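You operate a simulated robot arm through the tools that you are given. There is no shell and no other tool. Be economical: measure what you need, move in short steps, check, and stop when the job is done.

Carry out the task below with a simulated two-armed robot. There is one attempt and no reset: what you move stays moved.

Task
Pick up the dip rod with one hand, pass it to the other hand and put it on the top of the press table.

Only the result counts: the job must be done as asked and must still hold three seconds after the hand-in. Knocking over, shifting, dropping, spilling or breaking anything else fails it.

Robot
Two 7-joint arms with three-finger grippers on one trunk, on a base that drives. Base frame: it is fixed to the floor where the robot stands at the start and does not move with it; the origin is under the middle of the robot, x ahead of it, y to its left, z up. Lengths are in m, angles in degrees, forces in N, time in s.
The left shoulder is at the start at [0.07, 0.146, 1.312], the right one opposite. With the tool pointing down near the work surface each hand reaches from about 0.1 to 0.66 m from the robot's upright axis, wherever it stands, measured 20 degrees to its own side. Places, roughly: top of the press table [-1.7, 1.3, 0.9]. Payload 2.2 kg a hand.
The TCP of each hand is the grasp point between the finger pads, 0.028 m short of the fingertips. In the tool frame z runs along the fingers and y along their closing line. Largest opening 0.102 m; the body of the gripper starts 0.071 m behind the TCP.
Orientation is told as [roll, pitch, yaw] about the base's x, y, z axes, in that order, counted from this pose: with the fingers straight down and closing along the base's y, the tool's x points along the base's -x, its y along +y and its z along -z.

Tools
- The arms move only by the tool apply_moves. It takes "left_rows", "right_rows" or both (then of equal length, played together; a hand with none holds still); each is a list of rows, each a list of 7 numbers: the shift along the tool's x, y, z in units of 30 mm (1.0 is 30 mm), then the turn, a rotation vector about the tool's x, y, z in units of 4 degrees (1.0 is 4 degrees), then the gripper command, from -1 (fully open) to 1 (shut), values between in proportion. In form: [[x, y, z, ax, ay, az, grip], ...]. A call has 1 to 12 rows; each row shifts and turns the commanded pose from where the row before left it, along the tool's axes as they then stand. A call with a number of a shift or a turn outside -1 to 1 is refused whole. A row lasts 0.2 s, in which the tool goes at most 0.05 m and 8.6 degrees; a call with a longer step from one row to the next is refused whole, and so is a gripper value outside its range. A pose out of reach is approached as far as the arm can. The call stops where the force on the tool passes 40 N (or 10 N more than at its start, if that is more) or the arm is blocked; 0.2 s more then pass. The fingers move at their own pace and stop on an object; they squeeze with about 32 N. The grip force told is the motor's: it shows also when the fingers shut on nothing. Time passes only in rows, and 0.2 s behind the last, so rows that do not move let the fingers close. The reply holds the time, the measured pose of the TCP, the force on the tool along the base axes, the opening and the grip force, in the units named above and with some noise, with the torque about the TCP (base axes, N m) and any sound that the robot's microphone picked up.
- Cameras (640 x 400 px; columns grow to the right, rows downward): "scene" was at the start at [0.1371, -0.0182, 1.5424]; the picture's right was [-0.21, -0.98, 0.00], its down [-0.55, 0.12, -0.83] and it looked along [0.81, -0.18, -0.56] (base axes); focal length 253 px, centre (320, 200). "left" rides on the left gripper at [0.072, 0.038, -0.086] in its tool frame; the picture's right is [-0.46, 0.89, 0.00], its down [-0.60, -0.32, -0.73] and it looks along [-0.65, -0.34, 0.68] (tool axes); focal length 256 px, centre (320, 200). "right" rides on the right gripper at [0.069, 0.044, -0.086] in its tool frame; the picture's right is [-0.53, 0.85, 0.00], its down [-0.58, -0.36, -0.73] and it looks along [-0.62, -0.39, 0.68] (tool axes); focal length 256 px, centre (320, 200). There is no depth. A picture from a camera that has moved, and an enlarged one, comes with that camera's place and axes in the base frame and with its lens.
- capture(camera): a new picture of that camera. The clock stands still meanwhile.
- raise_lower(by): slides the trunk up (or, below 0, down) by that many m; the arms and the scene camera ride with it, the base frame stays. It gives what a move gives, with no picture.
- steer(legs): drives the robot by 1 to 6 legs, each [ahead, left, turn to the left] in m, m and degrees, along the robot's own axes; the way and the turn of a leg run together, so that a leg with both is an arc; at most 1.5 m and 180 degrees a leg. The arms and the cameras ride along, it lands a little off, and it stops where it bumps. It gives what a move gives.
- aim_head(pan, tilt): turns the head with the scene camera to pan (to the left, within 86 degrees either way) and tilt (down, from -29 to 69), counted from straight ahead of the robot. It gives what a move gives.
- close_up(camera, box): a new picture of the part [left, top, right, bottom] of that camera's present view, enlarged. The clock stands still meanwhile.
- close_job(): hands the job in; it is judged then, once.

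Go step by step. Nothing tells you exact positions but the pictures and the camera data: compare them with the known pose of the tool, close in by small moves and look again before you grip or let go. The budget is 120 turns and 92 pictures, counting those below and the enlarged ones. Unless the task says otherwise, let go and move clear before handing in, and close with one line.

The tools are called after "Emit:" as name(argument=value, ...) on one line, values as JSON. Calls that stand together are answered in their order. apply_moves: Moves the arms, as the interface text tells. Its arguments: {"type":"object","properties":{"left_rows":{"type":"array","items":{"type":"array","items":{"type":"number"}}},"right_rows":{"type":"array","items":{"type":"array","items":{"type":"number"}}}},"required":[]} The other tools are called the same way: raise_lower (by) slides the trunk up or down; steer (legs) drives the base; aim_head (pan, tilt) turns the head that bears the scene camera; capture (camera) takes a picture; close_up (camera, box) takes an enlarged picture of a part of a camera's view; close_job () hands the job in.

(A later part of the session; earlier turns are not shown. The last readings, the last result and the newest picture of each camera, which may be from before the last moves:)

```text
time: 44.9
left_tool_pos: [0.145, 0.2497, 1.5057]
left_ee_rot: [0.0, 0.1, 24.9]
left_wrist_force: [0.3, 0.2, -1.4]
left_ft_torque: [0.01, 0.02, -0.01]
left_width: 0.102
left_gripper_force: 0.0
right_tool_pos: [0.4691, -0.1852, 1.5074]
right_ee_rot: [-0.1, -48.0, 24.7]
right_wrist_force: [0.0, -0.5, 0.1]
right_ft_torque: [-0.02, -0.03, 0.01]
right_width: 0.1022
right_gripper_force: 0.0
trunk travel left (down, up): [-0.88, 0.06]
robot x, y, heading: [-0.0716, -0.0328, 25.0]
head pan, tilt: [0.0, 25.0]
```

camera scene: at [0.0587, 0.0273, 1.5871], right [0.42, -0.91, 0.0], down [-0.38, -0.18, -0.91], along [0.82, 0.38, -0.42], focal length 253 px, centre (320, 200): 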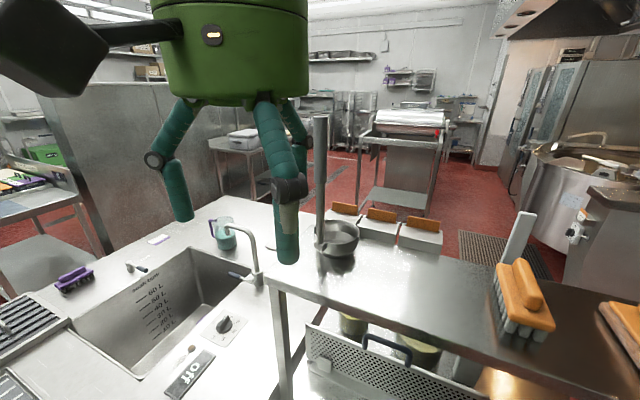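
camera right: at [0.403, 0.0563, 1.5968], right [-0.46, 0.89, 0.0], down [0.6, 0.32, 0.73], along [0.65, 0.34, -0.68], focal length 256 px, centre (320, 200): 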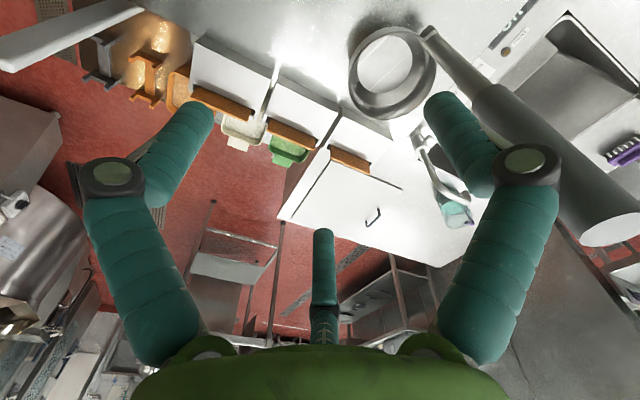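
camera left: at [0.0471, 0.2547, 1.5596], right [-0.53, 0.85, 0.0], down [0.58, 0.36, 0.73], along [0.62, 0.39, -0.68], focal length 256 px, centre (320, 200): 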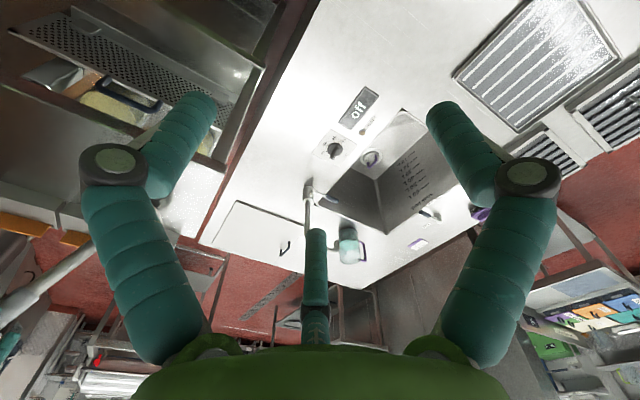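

Emit:
apply_moves(right_rows=[[0, 0, 0, 0, -1, 0, -1], [0, 0, 0, 0, -1, 0, -1], [0, 0, 0, 0, -1, 0, -1], [0, 0, 0, 0, -1, 0, -1], [0, 0, 0, 0, -1, 0, -1], [0, 0, 0, 0, -1, 0, -1], [0, 0, 0, 0, -1, 0, -1], [0, 0, 0, 0, -1, 0, -1], [0, 0, 0, 0, -1, 0, -1], [0, 0, 0, 0, -0.8, 0, -1]])

Emit:
capture(camera="right")

```text
time: 47.1
left_tool_pos: [0.1439, 0.2505, 1.5053]
left_ee_rot: [-0.1, 0.1, 24.8]
left_wrist_force: [0.4, 0.2, -0.3]
left_ft_torque: [0.01, 0.03, -0.02]
left_width: 0.1018
left_gripper_force: 0.0
right_tool_pos: [0.4685, -0.1855, 1.5077]
right_ee_rot: [-0.9, -87.1, 25.4]
right_wrist_force: [0.3, -0.1, -0.1]
right_ft_torque: [0.04, -0.05, 0.0]
right_width: 0.1022
right_gripper_force: 0.0
trunk travel left (down, up): [-0.88, 0.06]
robot x, y, heading: [-0.07, -0.0333, 24.7]
head pan, tilt: [0.0, 25.0]
```

```text
56 pictures are left
camera right: at [0.3692, -0.1834, 1.4422], right [-0.33, 0.78, 0.53], down [-0.49, -0.62, 0.61], along [0.81, -0.06, 0.58], focal length 256 px, centre (320, 200)
```

right: 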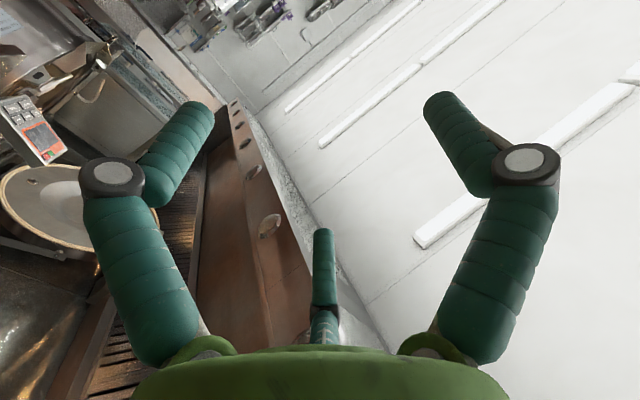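

The right hand is now horizontal. I'll slide it left and down to a pregrasp about 13 cm short of the handle, moving the left hand further aside.

Emit:
apply_moves(left_rows=[[0, 1, 0, 0, 0, 0, -1], [0, 1, 0, 0, 0, 0, -1], [0, 1, 0, 0, 0, 0, -1], [0, 1, 0, 0, 0, 0, -1], [0, 0, 0, 0, 0, 0, -1], [0, 0, 0, 0, 0, 0, -1], [0, 0, 0, 0, 0, 0, -1], [0, 0, 0, 0, 0, 0, -1], [0, 0, 0, 0, 0, 0, -1], [0, 0, 0, 0, 0, 0, -1], [0, 0, 0, 0, 0, 0, -1]], right_rows=[[0.3, 1, 0, 0, 0, 0, -1], [0.3, 1, 0, 0, 0, 0, -1], [0.3, 1, 0, 0, 0, 0, -1], [0.3, 1, 0, 0, 0, 0, -1], [0.3, 1, 0, 0, 0, 0, -1], [0.3, 1, 0, 0, 0, 0, -1], [0.3, 1, 0, 0, 0, 0, -1], [0.3, 1, 0, -1, 0, 0, -1], [0.3, 1, 0, -1, 0, 0, -1], [0.3, 1, 0, -1, 0, 0, -1], [0.3, 1, 0, -1, 0, 0, -1]])

Emit:
capture(camera="scene")

Emit:
capture(camera="right")

```text
time: 49.3
left_tool_pos: [0.0962, 0.3509, 1.4862]
left_ee_rot: [-0.3, -0.6, 24.4]
left_wrist_force: [1.3, 3.0, -0.4]
left_ft_torque: [-0.23, 0.1, -0.01]
left_width: 0.1019
left_gripper_force: 0.2
left hand out of reach, approached as far as the arm can: row 3, 4
right_tool_pos: [0.3469, 0.0635, 1.5127]
right_ee_rot: [-162.7, -83.8, -164.3]
right_wrist_force: [1.4, 3.6, -4.0]
right_ft_torque: [0.2, -0.22, -0.19]
right_width: 0.1019
right_gripper_force: 0.0
right hand out of reach, approached as far as the arm can: row 2, 3, 4, 5, 6, 10
trunk travel left (down, up): [-0.88, 0.06]
robot x, y, heading: [-0.0688, -0.0351, 24.3]
head pan, tilt: [0.0, 25.0]
stopped in row 11 (right hand): the arm was blocked; the commanded pose is now the measured one
```

```text
55 pictures are left
camera scene: at [0.039, 0.0215, 1.5864], right [0.41, -0.91, 0.0], down [-0.37, -0.17, -0.91], along [0.83, 0.37, -0.41], focal length 253 px, centre (320, 200)
```

scene: 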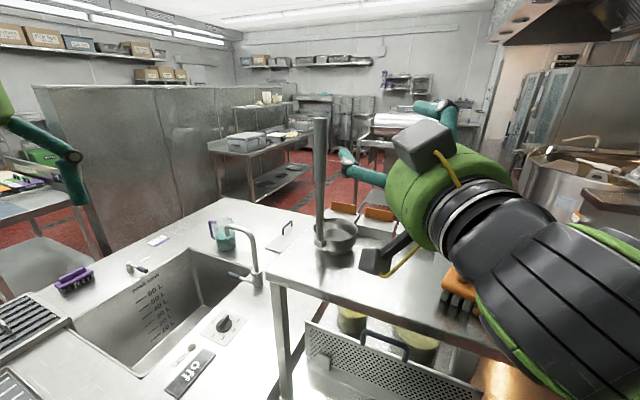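

```text
54 pictures are left
camera right: at [0.2598, 0.0538, 1.4335], right [-0.52, 0.69, 0.5], down [-0.47, -0.72, 0.51], along [0.72, 0.03, 0.7], focal length 256 px, centre (320, 200)
```

right: 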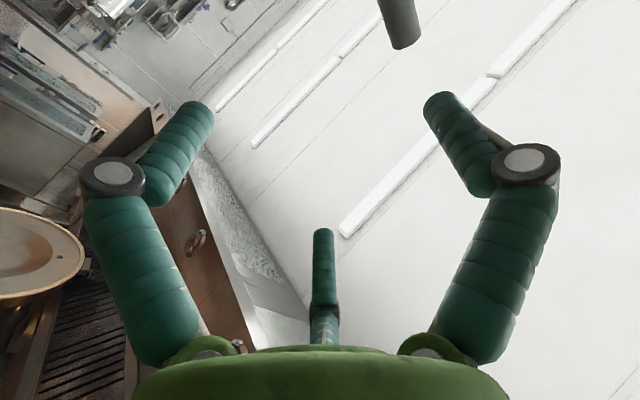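

The right arm ran into its reach limit up high but the hand is nearly placed. I'll lower it straight down, away from the handle.

Emit:
apply_moves(right_rows=[[0.5, 0, 0, 0, 0, 0, -1], [0.7, 0, 0, 0, 0, 0, -1], [0.7, 0, 0, 0, 0, 0, -1], [0.7, 0, 0, 0, 0, 0, -1]])

```text
time: 50.3
left_tool_pos: [0.0913, 0.3759, 1.4825]
left_ee_rot: [-1.0, -0.4, 24.8]
left_wrist_force: [-0.3, -0.7, 0.2]
left_ft_torque: [0.06, -0.01, 0.0]
left_width: 0.1018
left_gripper_force: 0.1
right_tool_pos: [0.3395, 0.1097, 1.5229]
right_ee_rot: [-166.4, -74.1, -158.6]
right_wrist_force: [-0.3, -0.5, 0.9]
right_ft_torque: [-0.03, 0.01, -0.01]
right_width: 0.1021
right_gripper_force: 0.1
right hand out of reach, approached as far as the arm can: row 1, 2, 3, 4
trunk travel left (down, up): [-0.88, 0.06]
robot x, y, heading: [-0.073, -0.031, 24.8]
head pan, tilt: [0.0, 25.0]
stopped in row 4 (right hand): the arm was blocked; the commanded pose is now the measured one
```

Horizontal is outside this arm's comfortable range here, with the hand now tilting past horizontal. I'll pitch back to about 60° from vertical and use an angled grasp.

Emit:
apply_moves(right_rows=[[0, 0, -0.3, 0, 1, 0, -1], [0, 0, -0.3, 0, 1, 0, -1], [0, 0, -0.2, 0, 1, 0, -1], [0, 0, 0, 0, 1, 0, -1], [0, 0, 0, 0, 1, 0, -1], [0, 0, 0, 0, 1, 0, -1], [0, 0, 0, 0, 1, 0, -1], [0, 0, 0, 0, 1, 0, -1], [0, 0, 0, 0, 1, 0, -1], [0, 0, 0, 0, 1, 0, -1], [0, 0, 0, 0, 1, 0, -1]])

Emit:
capture(camera="scene")

```text
time: 52.7
left_tool_pos: [0.1125, 0.3537, 1.4853]
left_ee_rot: [0.0, 0.0, 24.7]
left_wrist_force: [0.6, -0.2, -0.6]
left_ft_torque: [-0.01, 0.0, 0.03]
left_width: 0.1022
left_gripper_force: 0.1
right_tool_pos: [0.3459, 0.0729, 1.5083]
right_ee_rot: [-5.2, -59.9, 38.2]
right_wrist_force: [0.6, 0.0, 0.2]
right_ft_torque: [0.01, 0.0, -0.01]
right_width: 0.1019
right_gripper_force: 0.0
trunk travel left (down, up): [-0.88, 0.06]
robot x, y, heading: [-0.0696, -0.0356, 24.5]
head pan, tilt: [0.0, 25.0]
```

```text
53 pictures are left
camera scene: at [0.0589, 0.0256, 1.5872], right [0.42, -0.91, 0.0], down [-0.38, -0.18, -0.91], along [0.82, 0.38, -0.42], focal length 253 px, centre (320, 200)
```

scene: 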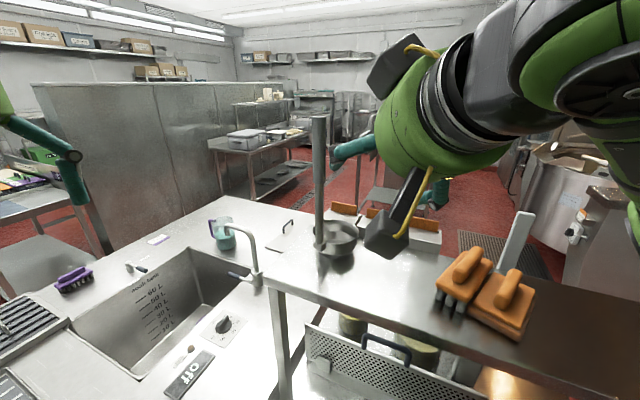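

The two brushes have moved: my right elbow must have pushed them while the arm was straining. I'll back away, check the damage, and put them back where they were.

Emit:
steer(legs=[[-0.25, 0, 0]])

Emit:
aim_head(pan=-20, tilt=30)

Emit:
capture(camera="scene")

```text
time: 54.5
left_tool_pos: [-0.1081, 0.2563, 1.4839]
left_ee_rot: [0.0, 0.2, 25.1]
left_wrist_force: [-0.2, 0.5, -0.1]
left_ft_torque: [-0.01, 0.08, 0.01]
left_width: 0.1018
left_gripper_force: 0.1
right_tool_pos: [0.1263, -0.0253, 1.509]
right_ee_rot: [-5.2, -59.7, 38.6]
right_wrist_force: [0.1, 0.4, -0.3]
right_ft_torque: [0.02, 0.0, -0.02]
right_width: 0.1019
right_gripper_force: 0.0
trunk travel left (down, up): [-0.88, 0.06]
robot x, y, heading: [-0.2967, -0.1393, 24.9]
head pan, tilt: [0.0, 25.0]
```

```text
time: 55.3
left_tool_pos: [-0.1146, 0.2524, 1.4868]
left_ee_rot: [0.1, 0.0, 25.1]
left_wrist_force: [-0.1, 0.5, 0.2]
left_ft_torque: [0.02, 0.0, -0.01]
left_width: 0.1019
left_gripper_force: 0.1
right_tool_pos: [0.1208, -0.0269, 1.5094]
right_ee_rot: [-5.2, -60.1, 38.7]
right_wrist_force: [0.2, -0.4, -0.1]
right_ft_torque: [-0.02, 0.04, 0.02]
right_width: 0.1018
right_gripper_force: 0.1
trunk travel left (down, up): [-0.88, 0.06]
robot x, y, heading: [-0.2943, -0.1371, 25.1]
head pan, tilt: [-20.0, 30.0]
```

```text
52 pictures are left
camera scene: at [-0.1593, -0.1077, 1.5794], right [0.09, -1.0, 0.0], down [-0.5, -0.04, -0.87], along [0.86, 0.08, -0.5], focal length 253 px, centre (320, 200)
```

scene: 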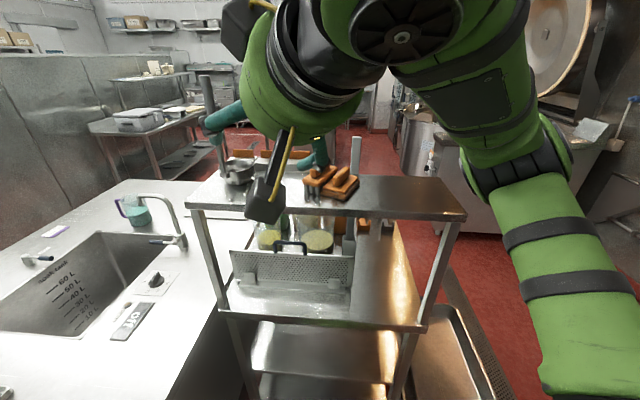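

Emit:
apply_moves(right_rows=[[0, -0.6, 0, 0, 1, 0, -1], [0, -0.6, 0, 0, 1, 0, -1], [0, -0.6, 0, 0, 1, 0, -1], [0, -0.6, 0, 0, 1, 0, -1], [0, -0.6, 0, 0, 1, 0, -1], [0, -0.6, 0, 0, 1, 0, -1], [0, -0.6, 0, 0, 1, 0, -1], [0, -0.6, 0, 0, 1, 0, -1], [0, 0, 0, 0, 1, 0, -1], [0, 0, 0, 0, 1, 0, -1], [0, 0, 0, 0, 1, 0, -1], [0, 0, 0, 0, 1, 0, -1]])

Emit:
apply_moves(right_rows=[[0, 0, 0, 0, 1, 0, -1], [0, 0, 0, 0, 1, 0, -1], [0, 0, 0, 0, 1, 0, -1], [0, 0, 0, 0, 0, 1, -1], [0, 0, 0, 0, 0, 1, -1], [0, 0, 0, 0, 0, 1, -1]])

Emit:
capture(camera="scene")

```text
time: 57.9
left_tool_pos: [-0.1134, 0.2532, 1.4869]
left_ee_rot: [0.0, 0.0, 25.1]
left_wrist_force: [0.2, -0.5, 0.5]
left_ft_torque: [0.0, 0.01, -0.03]
left_width: 0.1019
left_gripper_force: 0.0
right_tool_pos: [0.2024, -0.1446, 1.5139]
right_ee_rot: [-2.6, -12.0, 34.7]
right_wrist_force: [1.1, 0.7, -0.2]
right_ft_torque: [0.01, -0.06, 0.0]
right_width: 0.1018
right_gripper_force: 0.1
trunk travel left (down, up): [-0.88, 0.06]
robot x, y, heading: [-0.2931, -0.1354, 25.1]
head pan, tilt: [-20.0, 30.0]
```

```text
time: 59.3
left_tool_pos: [-0.1122, 0.2542, 1.4869]
left_ee_rot: [0.0, 0.0, 25.1]
left_wrist_force: [-0.1, -0.2, -0.3]
left_ft_torque: [-0.05, 0.02, -0.01]
left_width: 0.1019
left_gripper_force: 0.0
right_tool_pos: [0.2028, -0.1435, 1.5152]
right_ee_rot: [-2.5, -0.7, 22.2]
right_wrist_force: [0.3, 0.2, 0.2]
right_ft_torque: [0.01, -0.01, 0.0]
right_width: 0.1019
right_gripper_force: 0.1
trunk travel left (down, up): [-0.88, 0.06]
robot x, y, heading: [-0.2939, -0.1397, 25.1]
head pan, tilt: [-20.0, 30.0]
```

```text
51 pictures are left
camera scene: at [-0.1585, -0.1066, 1.5792], right [0.09, -1.0, 0.0], down [-0.5, -0.04, -0.87], along [0.86, 0.07, -0.5], focal length 253 px, centre (320, 200)
```

scene: 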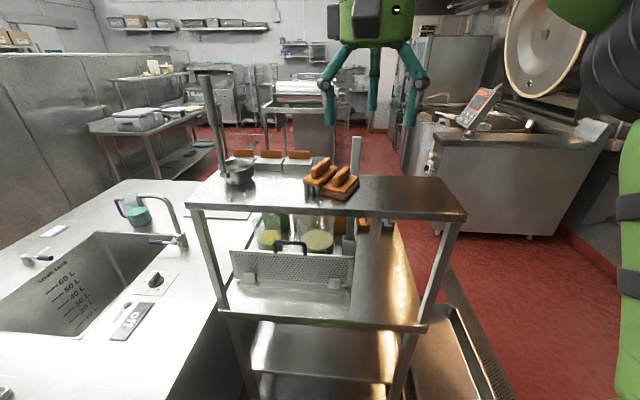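

Now I'll measure the displaced brushes precisely.

Emit:
close_up(camera="scene", box=[200, 120, 400, 245])

Emit:
capture(camera="right")

```text
3.20 times, centred on (300, 182) of scene
camera zoom: at [-0.1585, -0.1066, 1.5792], right [0.09, -1.0, 0.0], down [-0.5, -0.04, -0.87], along [0.86, 0.07, -0.5], focal length 808 px, centre (384, 256)
```

zoom: 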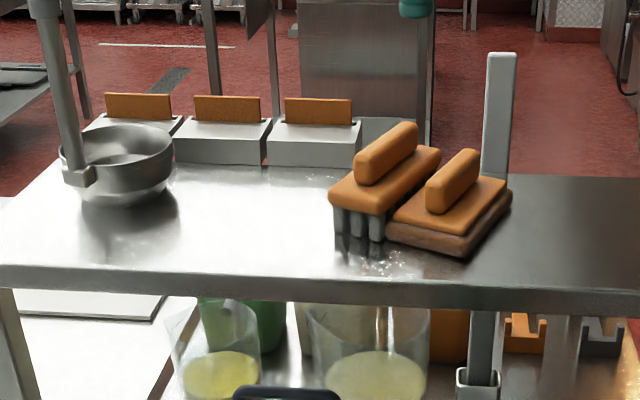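

```text
49 pictures are left
camera right: at [0.1216, -0.1277, 1.5975], right [0.18, 0.98, -0.03], down [0.65, -0.09, 0.75], along [0.74, -0.15, -0.66], focal length 256 px, centre (320, 200)
```

right: 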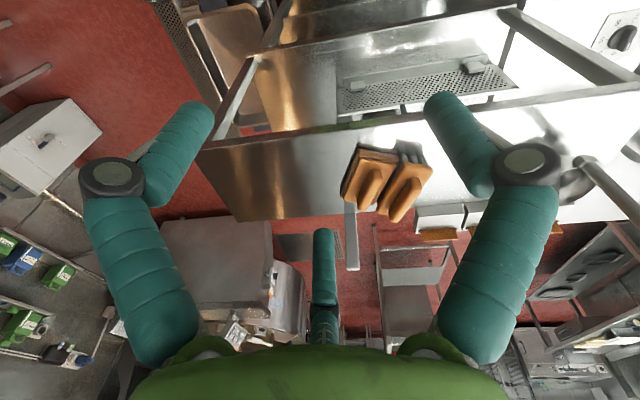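

I notice the pale bar continues below the shelf into an open square socket. It might be a removable dip rod standing in a holder, so I'll look closer.

Emit:
close_up(camera="scene", box=[320, 130, 400, 260])

Emit:
close_up(camera="right", box=[240, 40, 480, 290])

```text
3.08 times, centred on (360, 195) of scene
camera zoom: at [-0.1585, -0.1066, 1.5792], right [0.09, -1.0, 0.0], down [-0.5, -0.04, -0.87], along [0.86, 0.07, -0.5], focal length 777 px, centre (197, 215)
```

zoom: 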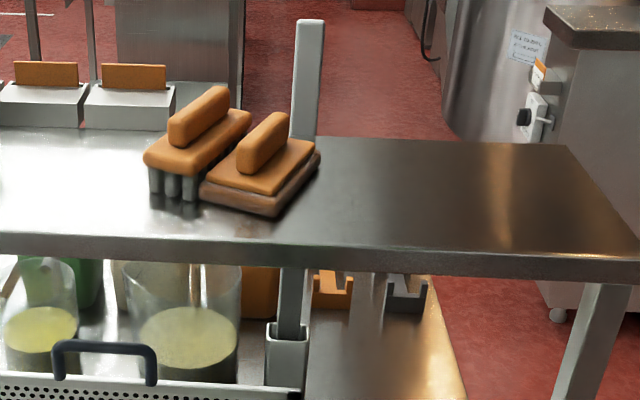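

```text
1.60 times, centred on (360, 165) of right
camera zoom: at [0.1216, -0.1277, 1.5975], right [0.18, 0.98, -0.03], down [0.65, -0.09, 0.75], along [0.74, -0.15, -0.66], focal length 410 px, centre (256, 256)
```

zoom: 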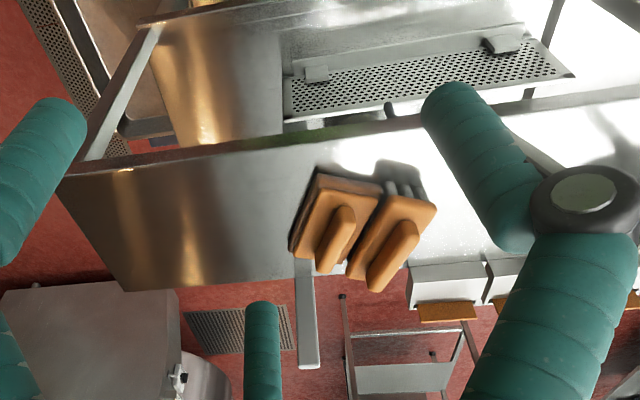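

The bar is a flat rod standing loose in a tube holder on the lower shelf, and that is a dip rod. The dipper and brushes are bystanders I disturbed, so I'll restore them first. I'll square up to the shelf now.

Emit:
steer(legs=[[0, 0, -25], [0.24, 0.14, 0]])

Emit:
aim_head(pan=-20, tilt=45)

Emit:
capture(camera="scene")

Emit:
capture(camera="right")

```text
time: 62.5
left_tool_pos: [0.2721, 0.2811, 1.4874]
left_ee_rot: [0.1, 0.0, 0.2]
left_wrist_force: [-0.5, 0.1, -0.7]
left_ft_torque: [0.04, -0.02, 0.0]
left_width: 0.1018
left_gripper_force: 0.0
right_tool_pos: [0.3947, -0.2102, 1.5156]
right_ee_rot: [-2.4, -0.8, -2.5]
right_wrist_force: [0.0, -0.7, 0.3]
right_ft_torque: [0.05, -0.01, -0.04]
right_width: 0.102
right_gripper_force: 0.0
trunk travel left (down, up): [-0.88, 0.06]
robot x, y, heading: [-0.0495, 0.004, 0.6]
head pan, tilt: [-20.0, 30.0]
```

```text
time: 63.3
left_tool_pos: [0.277, 0.2837, 1.4869]
left_ee_rot: [0.0, 0.0, 0.4]
left_wrist_force: [-0.9, 0.5, -0.2]
left_ft_torque: [-0.01, -0.04, 0.01]
left_width: 0.1022
left_gripper_force: 0.1
right_tool_pos: [0.3986, -0.2105, 1.5146]
right_ee_rot: [-2.5, -0.6, -2.5]
right_wrist_force: [0.6, -0.2, -0.5]
right_ft_torque: [0.03, 0.01, 0.0]
right_width: 0.1019
right_gripper_force: 0.0
trunk travel left (down, up): [-0.88, 0.06]
robot x, y, heading: [-0.0492, 0.0045, 0.1]
head pan, tilt: [-20.0, 45.0]
```

```text
46 pictures are left
camera scene: at [0.0766, -0.0213, 1.5567], right [-0.34, -0.94, 0.0], down [-0.67, 0.24, -0.71], along [0.67, -0.24, -0.71], focal length 253 px, centre (320, 200)
```

scene: 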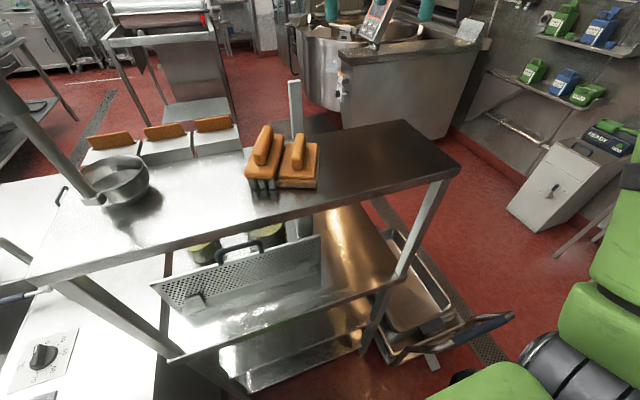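

```text
45 pictures are left
camera right: at [0.3314, -0.1604, 1.5977], right [0.57, 0.82, -0.03], down [0.55, -0.36, 0.75], along [0.61, -0.45, -0.66], focal length 256 px, centre (320, 200)
```

right: 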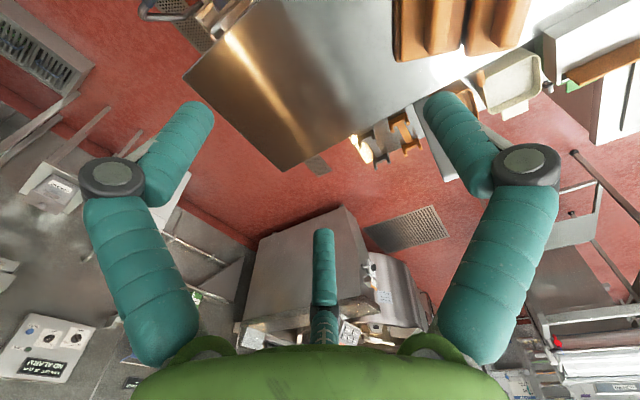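

Both brushes have handles along bearing −24°; the sponge pad's handle is at about (0.465, −0.117, 1.297). I'll bring the right hand above it, aligned, with fingers half open.

Emit:
apply_moves(right_rows=[[-0.55, 0.78, 0.4, -0.6, 0, 0, -0.2], [-0.55, 0.78, 0.4, 0, 0, 0, -0.2], [-0.55, 0.78, 0.4, 0, 0, 0, -0.2], [-0.55, 0.78, 0.4, 0, 0, 0, -0.2], [0, 0, 0.4, 0, 0, 1, -0.2], [0, 0, 0.4, 0, 0, 1, -0.2], [0, 0, 0.4, 0, 0, 1, -0.2], [0, 0, 0.4, 0, 0, 1, -0.2], [0, 0, 0.4, 0, 0, 1, -0.2], [0, 0, 0.4, 0, 0, 0.4, -0.2]])

Emit:
capture(camera="right")

Emit:
close_up(camera="scene", box=[200, 80, 360, 210])

```text
time: 65.5
left_tool_pos: [0.2775, 0.2824, 1.4865]
left_ee_rot: [-0.1, 0.0, 0.4]
left_wrist_force: [0.8, 0.3, -1.0]
left_ft_torque: [0.01, 0.03, 0.0]
left_width: 0.1019
left_gripper_force: 0.0
right_tool_pos: [0.4709, -0.1186, 1.3933]
right_ee_rot: [0.3, -0.6, -24.2]
right_wrist_force: [0.5, 0.4, 0.7]
right_ft_torque: [0.03, -0.01, 0.0]
right_width: 0.0611
right_gripper_force: 0.0
trunk travel left (down, up): [-0.88, 0.06]
robot x, y, heading: [-0.0503, 0.0056, 0.4]
head pan, tilt: [-20.0, 45.0]
```

```text
44 pictures are left
camera right: at [0.4268, -0.0519, 1.4788], right [0.83, 0.55, 0.01], down [0.37, -0.57, 0.74], along [0.41, -0.61, -0.68], focal length 256 px, centre (320, 200)
```

right: 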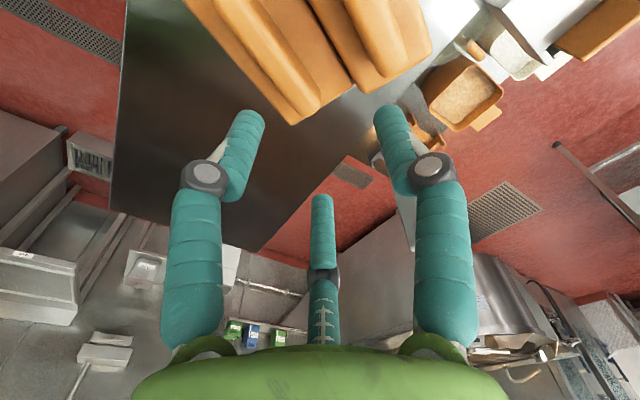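

```text
3.08 times, centred on (280, 145) of scene
camera zoom: at [0.0771, -0.0215, 1.5566], right [-0.34, -0.94, 0.0], down [-0.67, 0.24, -0.71], along [0.67, -0.24, -0.71], focal length 777 px, centre (443, 369)
```

zoom: 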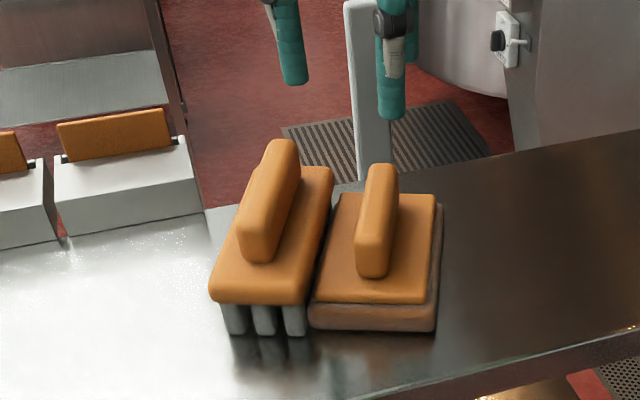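

Aligned. I'll descend onto the sponge pad's handle and close.

Emit:
apply_moves(right_rows=[[0.36, 0.1, 0.6, 0, 0, 0, -0.2], [0, 0, 0.8, 0, 0, 0, -0.2], [0, 0, 0.8, 0, 0, 0, -0.2], [0, 0, 0.8, 0, 0, 0, -0.2], [0, 0, 0.15, 0, 0, 0, -0.2], [0, 0, 0, 0, 0, 0, -0.2]])

Emit:
capture(camera="scene")

```text
time: 66.2
left_tool_pos: [0.2753, 0.2841, 1.4874]
left_ee_rot: [-0.1, -0.1, 0.3]
left_wrist_force: [0.0, 0.0, 0.1]
left_ft_torque: [0.0, 0.01, -0.01]
left_width: 0.1019
left_gripper_force: 0.1
right_tool_pos: [0.4617, -0.1089, 1.3572]
right_ee_rot: [2.0, -1.6, -24.3]
right_wrist_force: [-0.7, 1.4, 12.4]
right_ft_torque: [0.52, -0.13, -0.01]
right_width: 0.0673
right_gripper_force: 3.2
trunk travel left (down, up): [-0.88, 0.06]
robot x, y, heading: [-0.0502, 0.0024, 0.5]
head pan, tilt: [-20.0, 45.0]
stopped in row 3 (right hand): the force on the tool passed its limit at 50 N (the readings are from after the stop); the commanded pose is now the measured one
```

```text
42 pictures are left
camera scene: at [0.0747, -0.0204, 1.5569], right [-0.34, -0.94, 0.0], down [-0.66, 0.24, -0.71], along [0.67, -0.24, -0.71], focal length 253 px, centre (320, 200)
```

scene: 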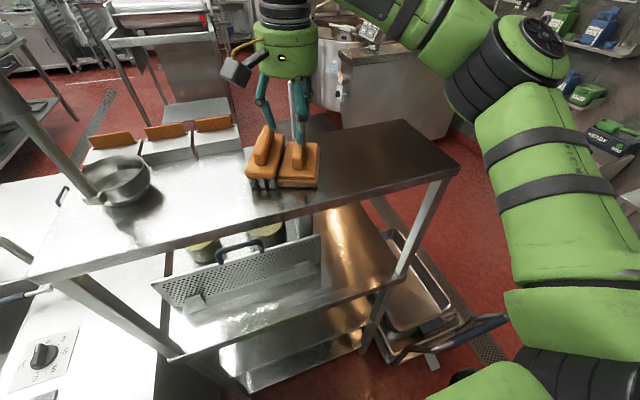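

A finger touched the neighbouring brush's handle. I'll back up a bit and look closely.

Emit:
close_up(camera="scene", box=[220, 60, 360, 210])

Emit:
apply_moves(right_rows=[[0, 0, -0.7, 0, 0, 0, -0.2], [0, 0, -0.7, -0.4, 0.3, 0, -0.2]])

Emit:
close_up(camera="right", box=[160, 0, 480, 200])

```text
2.67 times, centred on (290, 135) of scene
camera zoom: at [0.0747, -0.0204, 1.5569], right [-0.34, -0.94, 0.0], down [-0.66, 0.24, -0.71], along [0.67, -0.24, -0.71], focal length 674 px, centre (400, 373)
```

zoom: 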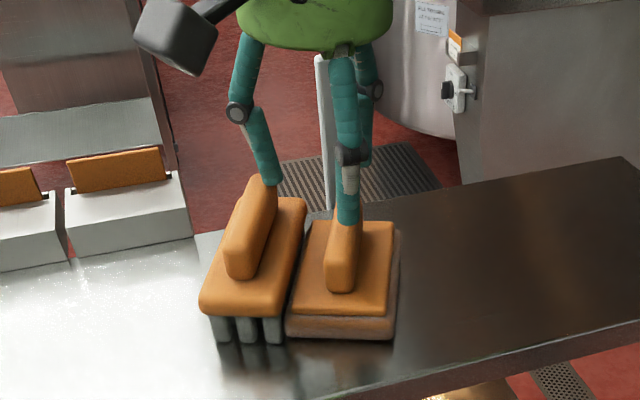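

```text
time: 66.8
left_tool_pos: [0.2759, 0.2833, 1.4855]
left_ee_rot: [0.0, 0.0, 0.4]
left_wrist_force: [-0.5, -0.2, -0.2]
left_ft_torque: [-0.02, -0.02, -0.03]
left_width: 0.1019
left_gripper_force: 0.1
right_tool_pos: [0.4598, -0.1121, 1.3969]
right_ee_rot: [3.2, -0.3, -24.2]
right_wrist_force: [0.2, 0.3, 0.2]
right_ft_torque: [-0.01, -0.03, -0.03]
right_width: 0.0612
right_gripper_force: 0.2
trunk travel left (down, up): [-0.88, 0.06]
robot x, y, heading: [-0.0466, 0.01, 0.4]
head pan, tilt: [-20.0, 45.0]
```

```text
2.00 times, centred on (320, 100) of right
camera zoom: at [0.4143, -0.0481, 1.484], right [0.83, 0.55, 0.05], down [0.36, -0.6, 0.71], along [0.42, -0.58, -0.7], focal length 512 px, centre (320, 400)
```

zoom: 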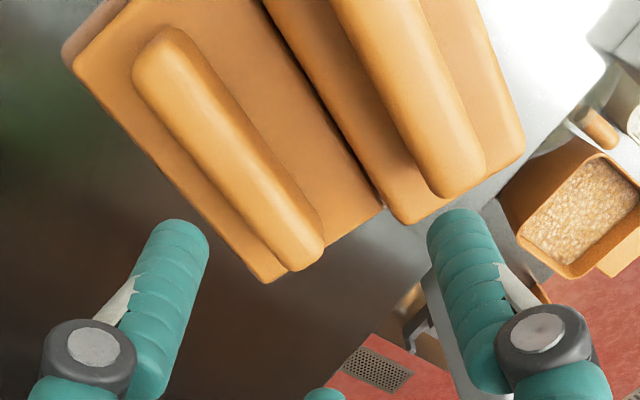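

Contact shows the surfaces are about 2–3 cm higher than I assumed, so everything sits nearer to me. Re-triangulated, the sponge pad handle is centred at about (0.424, −0.107) with its top at about 1.32. I'll realign above it.

Emit:
apply_moves(right_rows=[[0.58, -0.17, 0, 0.4, 0, 0, 0.14], [0.58, -0.17, 0, 0.4, 0, 0, 0.14], [0, 0, 0, 0, 0, 0, 0.14]])

Emit:
close_up(camera="right", box=[160, 0, 480, 200])

Emit:
close_up(camera="scene", box=[220, 60, 360, 210])

```text
time: 67.6
left_tool_pos: [0.2764, 0.2837, 1.4869]
left_ee_rot: [0.0, 0.1, 0.4]
left_wrist_force: [-0.9, -0.9, 0.2]
left_ft_torque: [-0.03, -0.01, 0.03]
left_width: 0.102
left_gripper_force: 0.0
right_tool_pos: [0.425, -0.1057, 1.395]
right_ee_rot: [0.0, -0.3, -24.2]
right_wrist_force: [-1.6, 0.0, -0.6]
right_ft_torque: [0.01, -0.01, -0.03]
right_width: 0.044
right_gripper_force: 0.0
trunk travel left (down, up): [-0.88, 0.06]
robot x, y, heading: [-0.0496, 0.0012, 0.0]
head pan, tilt: [-20.0, 45.0]
```

```text
2.00 times, centred on (320, 100) of right
camera zoom: at [0.3814, -0.038, 1.4814], right [0.83, 0.55, 0.0], down [0.37, -0.57, 0.73], along [0.41, -0.61, -0.68], focal length 512 px, centre (320, 400)
```

zoom: 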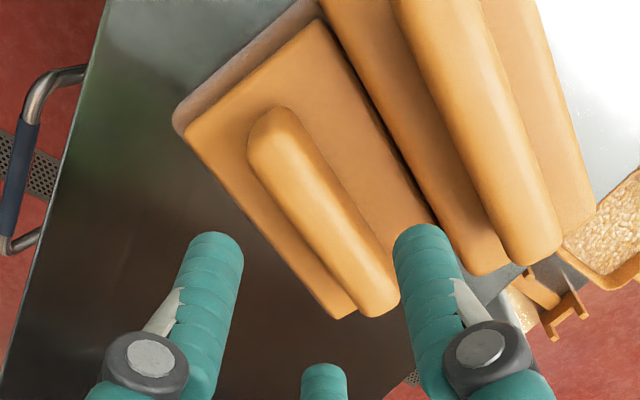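

```text
2.67 times, centred on (290, 135) of scene
camera zoom: at [0.0769, -0.0211, 1.5566], right [-0.34, -0.94, 0.0], down [-0.67, 0.24, -0.71], along [0.67, -0.24, -0.71], focal length 674 px, centre (400, 373)
```

zoom: 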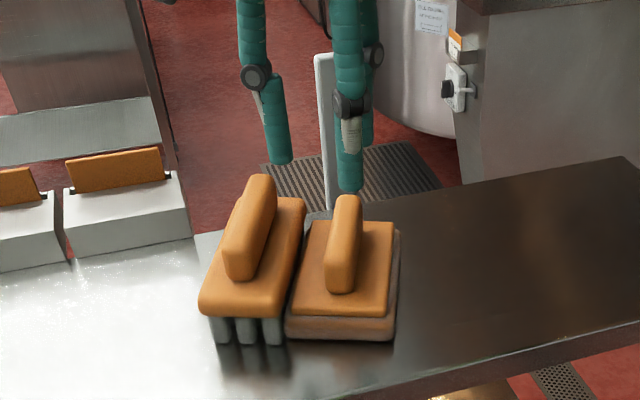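

Alignment is good (about 3 mm off the handle's axis). Descending and closing.

Emit:
apply_moves(right_rows=[[-0.3, 0.1, 0.5, 0, 0, 0, 0.14], [0, 0, 0.7, 0, 0, 0, 0.14], [0, 0, 0.6, 0, 0, 0, 0.14], [0, 0, 0.45, 0, 0, 0, 0.14], [0, 0, 0, 0, 0, 0, 1], [0, 0, 0, 0, 0, 0, 1], [0, 0, 0, 0, 0, 0, 1]])

Emit:
close_up(camera="scene", box=[220, 60, 360, 210])

```text
time: 68.5
left_tool_pos: [0.2739, 0.2837, 1.4882]
left_ee_rot: [0.1, -0.2, 0.3]
left_wrist_force: [0.0, -0.3, -0.1]
left_ft_torque: [0.01, -0.04, 0.03]
left_width: 0.1021
left_gripper_force: 0.1
right_tool_pos: [0.4318, -0.1068, 1.3487]
right_ee_rot: [1.1, -1.4, -24.2]
right_wrist_force: [-1.9, -1.2, 15.9]
right_ft_torque: [-0.02, 0.54, 0.15]
right_width: 0.0462
right_gripper_force: 1.5
trunk travel left (down, up): [-0.88, 0.06]
robot x, y, heading: [-0.0495, 0.0063, 0.7]
head pan, tilt: [-20.0, 45.0]
stopped in row 4 (right hand): the force on the tool passed its limit at 55 N (the readings are from after the stop); the commanded pose is now the measured one
```

```text
2.67 times, centred on (290, 135) of scene
camera zoom: at [0.0731, -0.0216, 1.557], right [-0.34, -0.94, 0.0], down [-0.66, 0.24, -0.71], along [0.67, -0.24, -0.71], focal length 674 px, centre (400, 373)
```

zoom: 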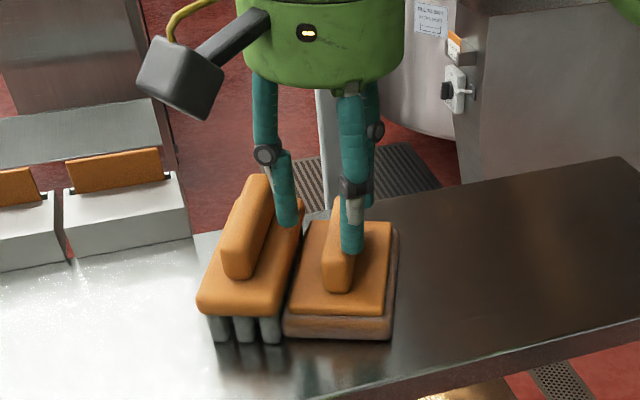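

The fingers appear about 12 mm too far left relative to the handle. I'll lift, shift right and retry.

Emit:
apply_moves(right_rows=[[0, 0, -0.6, 0.2, 0.2, 0, 0.0], [0, -0.4, 0, 0, 0, 0, 0.0], [0, 0, 0.5, 0, 0, 0, 0.0], [0, 0, 0.4, 0, 0, 0, 0.0], [0, 0, 0, 0, 0, 0, 0.0]])

Emit:
close_up(camera="scene", box=[220, 60, 360, 210])

```text
time: 69.7
left_tool_pos: [0.2759, 0.2831, 1.4866]
left_ee_rot: [0.1, 0.0, 0.4]
left_wrist_force: [0.3, -0.1, -0.4]
left_ft_torque: [0.0, -0.02, -0.02]
left_width: 0.1021
left_gripper_force: 0.1
right_tool_pos: [0.4302, -0.1179, 1.3367]
right_ee_rot: [0.1, -0.4, -24.4]
right_wrist_force: [0.8, 1.4, 1.9]
right_ft_torque: [0.1, -0.05, -0.05]
right_width: 0.0516
right_gripper_force: 0.4
trunk travel left (down, up): [-0.88, 0.06]
robot x, y, heading: [-0.0508, 0.0028, 0.3]
head pan, tilt: [-20.0, 45.0]
```

```text
2.67 times, centred on (290, 135) of scene
camera zoom: at [0.0758, -0.0215, 1.5568], right [-0.34, -0.94, 0.0], down [-0.67, 0.24, -0.71], along [0.67, -0.24, -0.71], focal length 674 px, centre (400, 373)
```

zoom: 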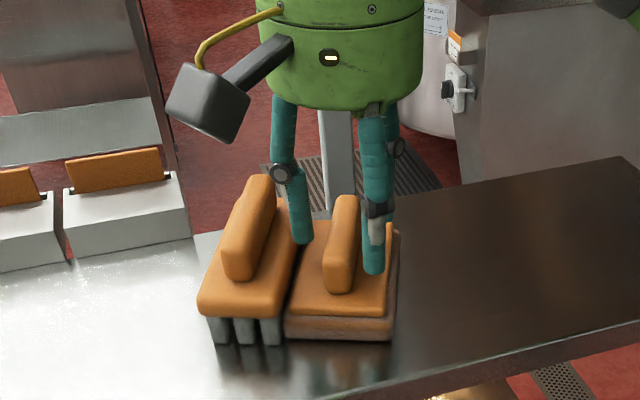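

The fingers now straddle the handle. Closing and lifting slightly.

Emit:
apply_moves(right_rows=[[0, 0, 0, 0, 0, 0, 1], [0, 0, 0, 0, 0, 0, 1], [0, 0, 0, 0, 0, 0, 1], [0, 0, -0.5, 0, 0, 0, 1], [0, 0, -0.8, 0, 0, 0, 1]])

Emit:
capture(camera="scene")

```text
time: 70.9
left_tool_pos: [0.2759, 0.2832, 1.4862]
left_ee_rot: [0.0, 0.0, 0.4]
left_wrist_force: [-0.1, 0.3, 0.0]
left_ft_torque: [-0.01, -0.05, 0.0]
left_width: 0.1021
left_gripper_force: 0.1
right_tool_pos: [0.4292, -0.1204, 1.3754]
right_ee_rot: [0.0, -0.4, -24.2]
right_wrist_force: [-0.7, 0.6, -0.2]
right_ft_torque: [-0.01, -0.01, 0.03]
right_width: 0.0273
right_gripper_force: 31.9
trunk travel left (down, up): [-0.88, 0.06]
robot x, y, heading: [-0.0494, 0.0086, 0.1]
head pan, tilt: [-20.0, 45.0]
```

```text
35 pictures are left
camera scene: at [0.0756, -0.0207, 1.5567], right [-0.34, -0.94, 0.0], down [-0.67, 0.24, -0.71], along [0.67, -0.24, -0.71], focal length 253 px, centre (320, 200)
```

scene: 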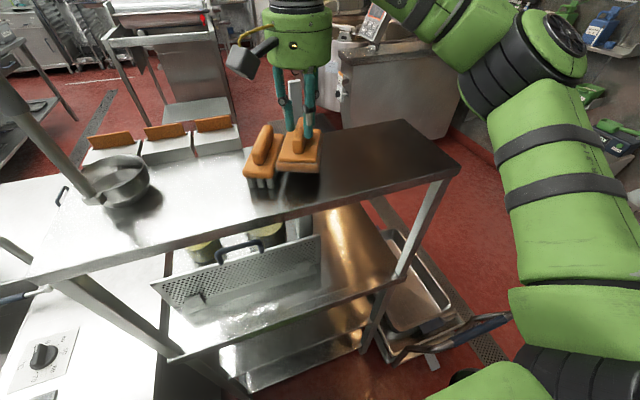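

Sponge pad is held. Moving it back to its original spot (shift −0.148 in y, +24° turn), then lowering.

Emit:
apply_moves(right_rows=[[-0.4, -0.9, 0, 0, 0, 0, 1], [-0.4, -0.9, 0, 0, 0, 0, 1], [-0.4, -0.9, 0, 0, 0, 0, 1], [-0.4, -0.9, 0, 0, 0, 0, 1], [-0.4, -0.9, 0, 0, 0, 0, 1], [0, 0, 0, 0, 0, -1, 1], [0, 0, 0, 0, 0, -1, 1], [0, 0, 0, 0, 0, -1, 1], [0, 0, 0, 0, 0, -1, 1], [0, 0, 0, 0, 0, -1, 1], [0, 0, 0, 0, 0, -1, 1]])

Emit:
apply_moves(right_rows=[[0, 0, 0.6, 0, 0, 0, 1], [0, 0, 0.55, 0, 0, 0, 1], [0, 0, 0, 0, 0, 0, 1], [0, 0, 0, 0, 0, 0, -0.1], [0, 0, 0, 0, 0, 0, -0.1], [0, 0, -0.8, 0, 0, 0, -0.1], [0, 0, -1, 0, 0, 0, -0.1]])

Emit:
capture(camera="scene")

```text
time: 73.3
left_tool_pos: [0.277, 0.2832, 1.4872]
left_ee_rot: [0.1, -0.1, 0.4]
left_wrist_force: [0.1, -0.4, -0.4]
left_ft_torque: [-0.03, 0.03, 0.0]
left_width: 0.1018
left_gripper_force: 0.1
right_tool_pos: [0.4322, -0.2664, 1.3757]
right_ee_rot: [-0.1, -0.2, -0.2]
right_wrist_force: [-0.7, -0.9, 0.3]
right_ft_torque: [0.03, 0.02, 0.01]
right_width: 0.027
right_gripper_force: 32.0
trunk travel left (down, up): [-0.88, 0.06]
robot x, y, heading: [-0.0506, 0.0042, 0.3]
head pan, tilt: [-20.0, 45.0]
```

```text
time: 74.9
left_tool_pos: [0.2767, 0.285, 1.4864]
left_ee_rot: [-0.1, -0.1, 0.5]
left_wrist_force: [-0.7, 1.2, -0.2]
left_ft_torque: [-0.02, -0.02, 0.02]
left_width: 0.1018
left_gripper_force: 0.0
right_tool_pos: [0.4318, -0.2677, 1.393]
right_ee_rot: [-0.1, -0.3, -0.4]
right_wrist_force: [0.0, 0.0, -0.1]
right_ft_torque: [0.01, -0.01, -0.04]
right_width: 0.0561
right_gripper_force: 0.0
trunk travel left (down, up): [-0.88, 0.06]
robot x, y, heading: [-0.0521, 0.0067, 0.4]
head pan, tilt: [-20.0, 45.0]
```

```text
34 pictures are left
camera scene: at [0.0766, -0.0199, 1.5566], right [-0.34, -0.94, 0.0], down [-0.67, 0.24, -0.71], along [0.67, -0.24, -0.71], focal length 253 px, centre (320, 200)
```

scene: 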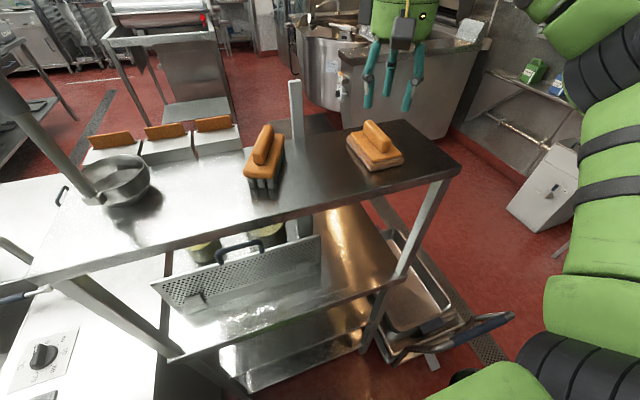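

Sponge pad restored. Next, the bristle brush: moving above its handle and aligning.

Emit:
apply_moves(right_rows=[[-0.06, 0.97, 0, 0, 0, 0, -0.3], [-0.06, 0.97, 0, 0, 0, 0, -0.3], [-0.06, 0.97, 0, 0, 0, 0, -0.3], [-0.06, 0.97, 0, 0, 0, 0, -0.3], [-0.06, 0.97, 0, 0, 0, 0, -0.3], [-0.06, 0.97, 0, 0, 0, 0, -0.3], [-0.06, 0.97, 0, 0, 0, 0.9, -0.3], [0, 0, 0, 0, 0, 1, -0.3], [0, 0, 0, 0, 0, 1, -0.3], [0, 0, 0, 0, 0, 1, -0.3], [0, 0, 0, 0, 0, 1, -0.3], [0, 0, 0, 0, 0, 1, -0.3]])

Emit:
close_up(camera="scene", box=[200, 60, 340, 210])

```text
time: 77.5
left_tool_pos: [0.277, 0.2829, 1.4881]
left_ee_rot: [0.0, 0.1, 0.4]
left_wrist_force: [-0.3, -0.1, -0.4]
left_ft_torque: [0.0, -0.02, -0.04]
left_width: 0.1019
left_gripper_force: 0.0
right_tool_pos: [0.4444, -0.0619, 1.3959]
right_ee_rot: [0.1, -0.3, -24.0]
right_wrist_force: [0.5, -0.7, -0.4]
right_ft_torque: [0.02, 0.01, -0.01]
right_width: 0.0665
right_gripper_force: 0.1
trunk travel left (down, up): [-0.88, 0.06]
robot x, y, heading: [-0.0507, 0.0055, 0.1]
head pan, tilt: [-20.0, 45.0]
```

```text
2.67 times, centred on (270, 135) of scene
camera zoom: at [0.0769, -0.0218, 1.5566], right [-0.34, -0.94, 0.0], down [-0.67, 0.24, -0.71], along [0.67, -0.24, -0.71], focal length 674 px, centre (453, 373)
```

zoom: 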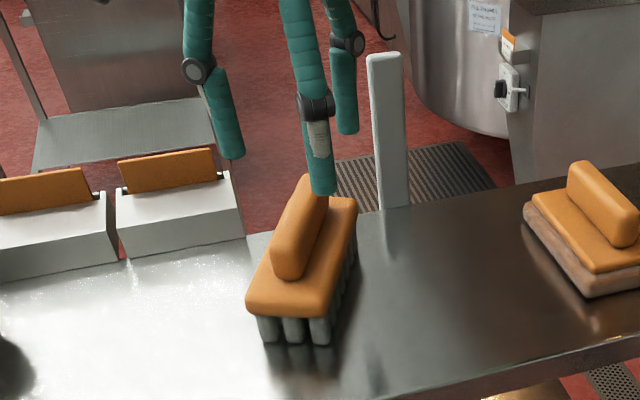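

Emit:
apply_moves(right_rows=[[-0.2, 0.17, 0.3, 0, 0, 0, -0.3], [0, 0, 0.6, 0, 0, 0, -0.3], [0, 0, 0.6, 0, 0, 0, -0.3], [0, 0, 0.2, 0, 0, 0, -0.3], [0, 0, 0, 0, 0, 0, -0.3]])

Emit:
close_up(camera="scene", box=[200, 60, 340, 210])

```text
time: 78.7
left_tool_pos: [0.2775, 0.2849, 1.4855]
left_ee_rot: [0.0, 0.0, 0.4]
left_wrist_force: [0.3, 0.8, 0.5]
left_ft_torque: [0.0, 0.01, -0.02]
left_width: 0.1017
left_gripper_force: 0.1
right_tool_pos: [0.4513, -0.0582, 1.3438]
right_ee_rot: [0.1, -0.3, -23.9]
right_wrist_force: [-0.2, -0.7, -0.2]
right_ft_torque: [-0.03, -0.01, 0.0]
right_width: 0.0661
right_gripper_force: 0.1
trunk travel left (down, up): [-0.88, 0.06]
robot x, y, heading: [-0.0507, 0.0054, 0.4]
head pan, tilt: [-20.0, 45.0]
```

```text
2.67 times, centred on (270, 135) of scene
camera zoom: at [0.0769, -0.021, 1.5567], right [-0.34, -0.94, 0.0], down [-0.67, 0.24, -0.71], along [0.67, -0.24, -0.71], focal length 674 px, centre (453, 373)
```

zoom: 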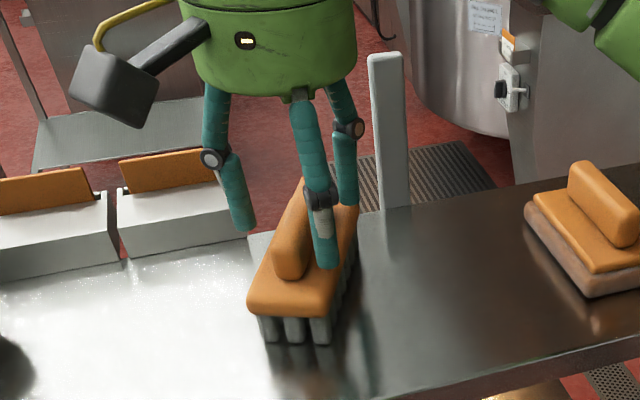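

Emit:
apply_moves(right_rows=[[0, 0, 0, 0, 0, 0, 1], [0, 0, 0, 0, 0, 0, 1], [0, 0, 0, 0, 0, 0, 1], [0, 0, -0.6, 0, 0, 0, 1], [0, 0, -0.6, 0, 0, 0, 1], [-0.29, -0.73, 0, 0, 0, 0, 1], [-0.29, -0.73, 0, 0, 0, 0, 1], [-0.29, -0.73, 0, 0, 0, 0, 1], [0, 0, 0, 0, 0, -1, 1], [0, 0, 0, 0, 0, -1, 1], [0, 0, 0, 0, 0, -1, 1], [0, 0, 0, 0, 0, -1, 1]])

Emit:
apply_moves(right_rows=[[0, 0, 0, 0, 0, -1, 1], [0, 0, 0, 0, 0, -1, 1], [0, 0, 0.6, 0, 0, 0, 1], [0, 0, 0.53, 0, 0, 0, 1], [0, 0, 0, 0, 0, 0, 1], [0, 0, 0, 0, 0, 0, -0.3], [0, 0, 0, 0, 0, 0, -0.3], [0, 0, -0.8, 0, 0, 0, -0.3], [0, 0, -1, 0, 0, 0, -0.3], [0, 0, -1, 0, 0, 0, -0.3]])

Emit:
capture(camera="scene")

```text
time: 81.3
left_tool_pos: [0.2768, 0.2835, 1.4859]
left_ee_rot: [0.0, 0.0, 0.4]
left_wrist_force: [0.5, 0.3, -0.6]
left_ft_torque: [-0.02, -0.01, -0.03]
left_width: 0.1021
left_gripper_force: 0.0
right_tool_pos: [0.4488, -0.1315, 1.3792]
right_ee_rot: [0.0, -0.3, -7.9]
right_wrist_force: [0.3, 0.6, -2.0]
right_ft_torque: [-0.03, -0.01, -0.04]
right_width: 0.0269
right_gripper_force: 31.9
trunk travel left (down, up): [-0.88, 0.06]
robot x, y, heading: [-0.051, 0.0079, 0.4]
head pan, tilt: [-20.0, 45.0]
```

```text
time: 83.5
left_tool_pos: [0.2757, 0.2831, 1.4864]
left_ee_rot: [-0.1, -0.1, 0.4]
left_wrist_force: [-0.3, -0.7, 0.1]
left_ft_torque: [-0.01, -0.01, -0.01]
left_width: 0.102
left_gripper_force: 0.1
right_tool_pos: [0.4471, -0.1332, 1.4299]
right_ee_rot: [-0.2, -0.5, 0.2]
right_wrist_force: [-0.6, 0.6, 1.1]
right_ft_torque: [0.0, -0.01, 0.01]
right_width: 0.0662
right_gripper_force: 0.0
trunk travel left (down, up): [-0.88, 0.06]
robot x, y, heading: [-0.0489, 0.0098, 0.5]
head pan, tilt: [-20.0, 45.0]
```

```text
31 pictures are left
camera scene: at [0.0761, -0.0203, 1.5567], right [-0.34, -0.94, 0.0], down [-0.67, 0.24, -0.71], along [0.67, -0.24, -0.71], focal length 253 px, centre (320, 200)
```

scene: 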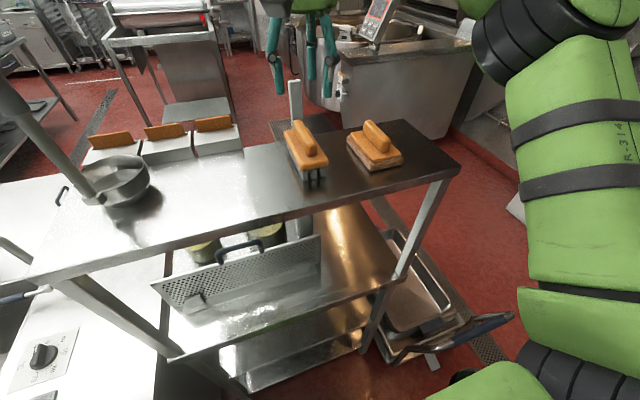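

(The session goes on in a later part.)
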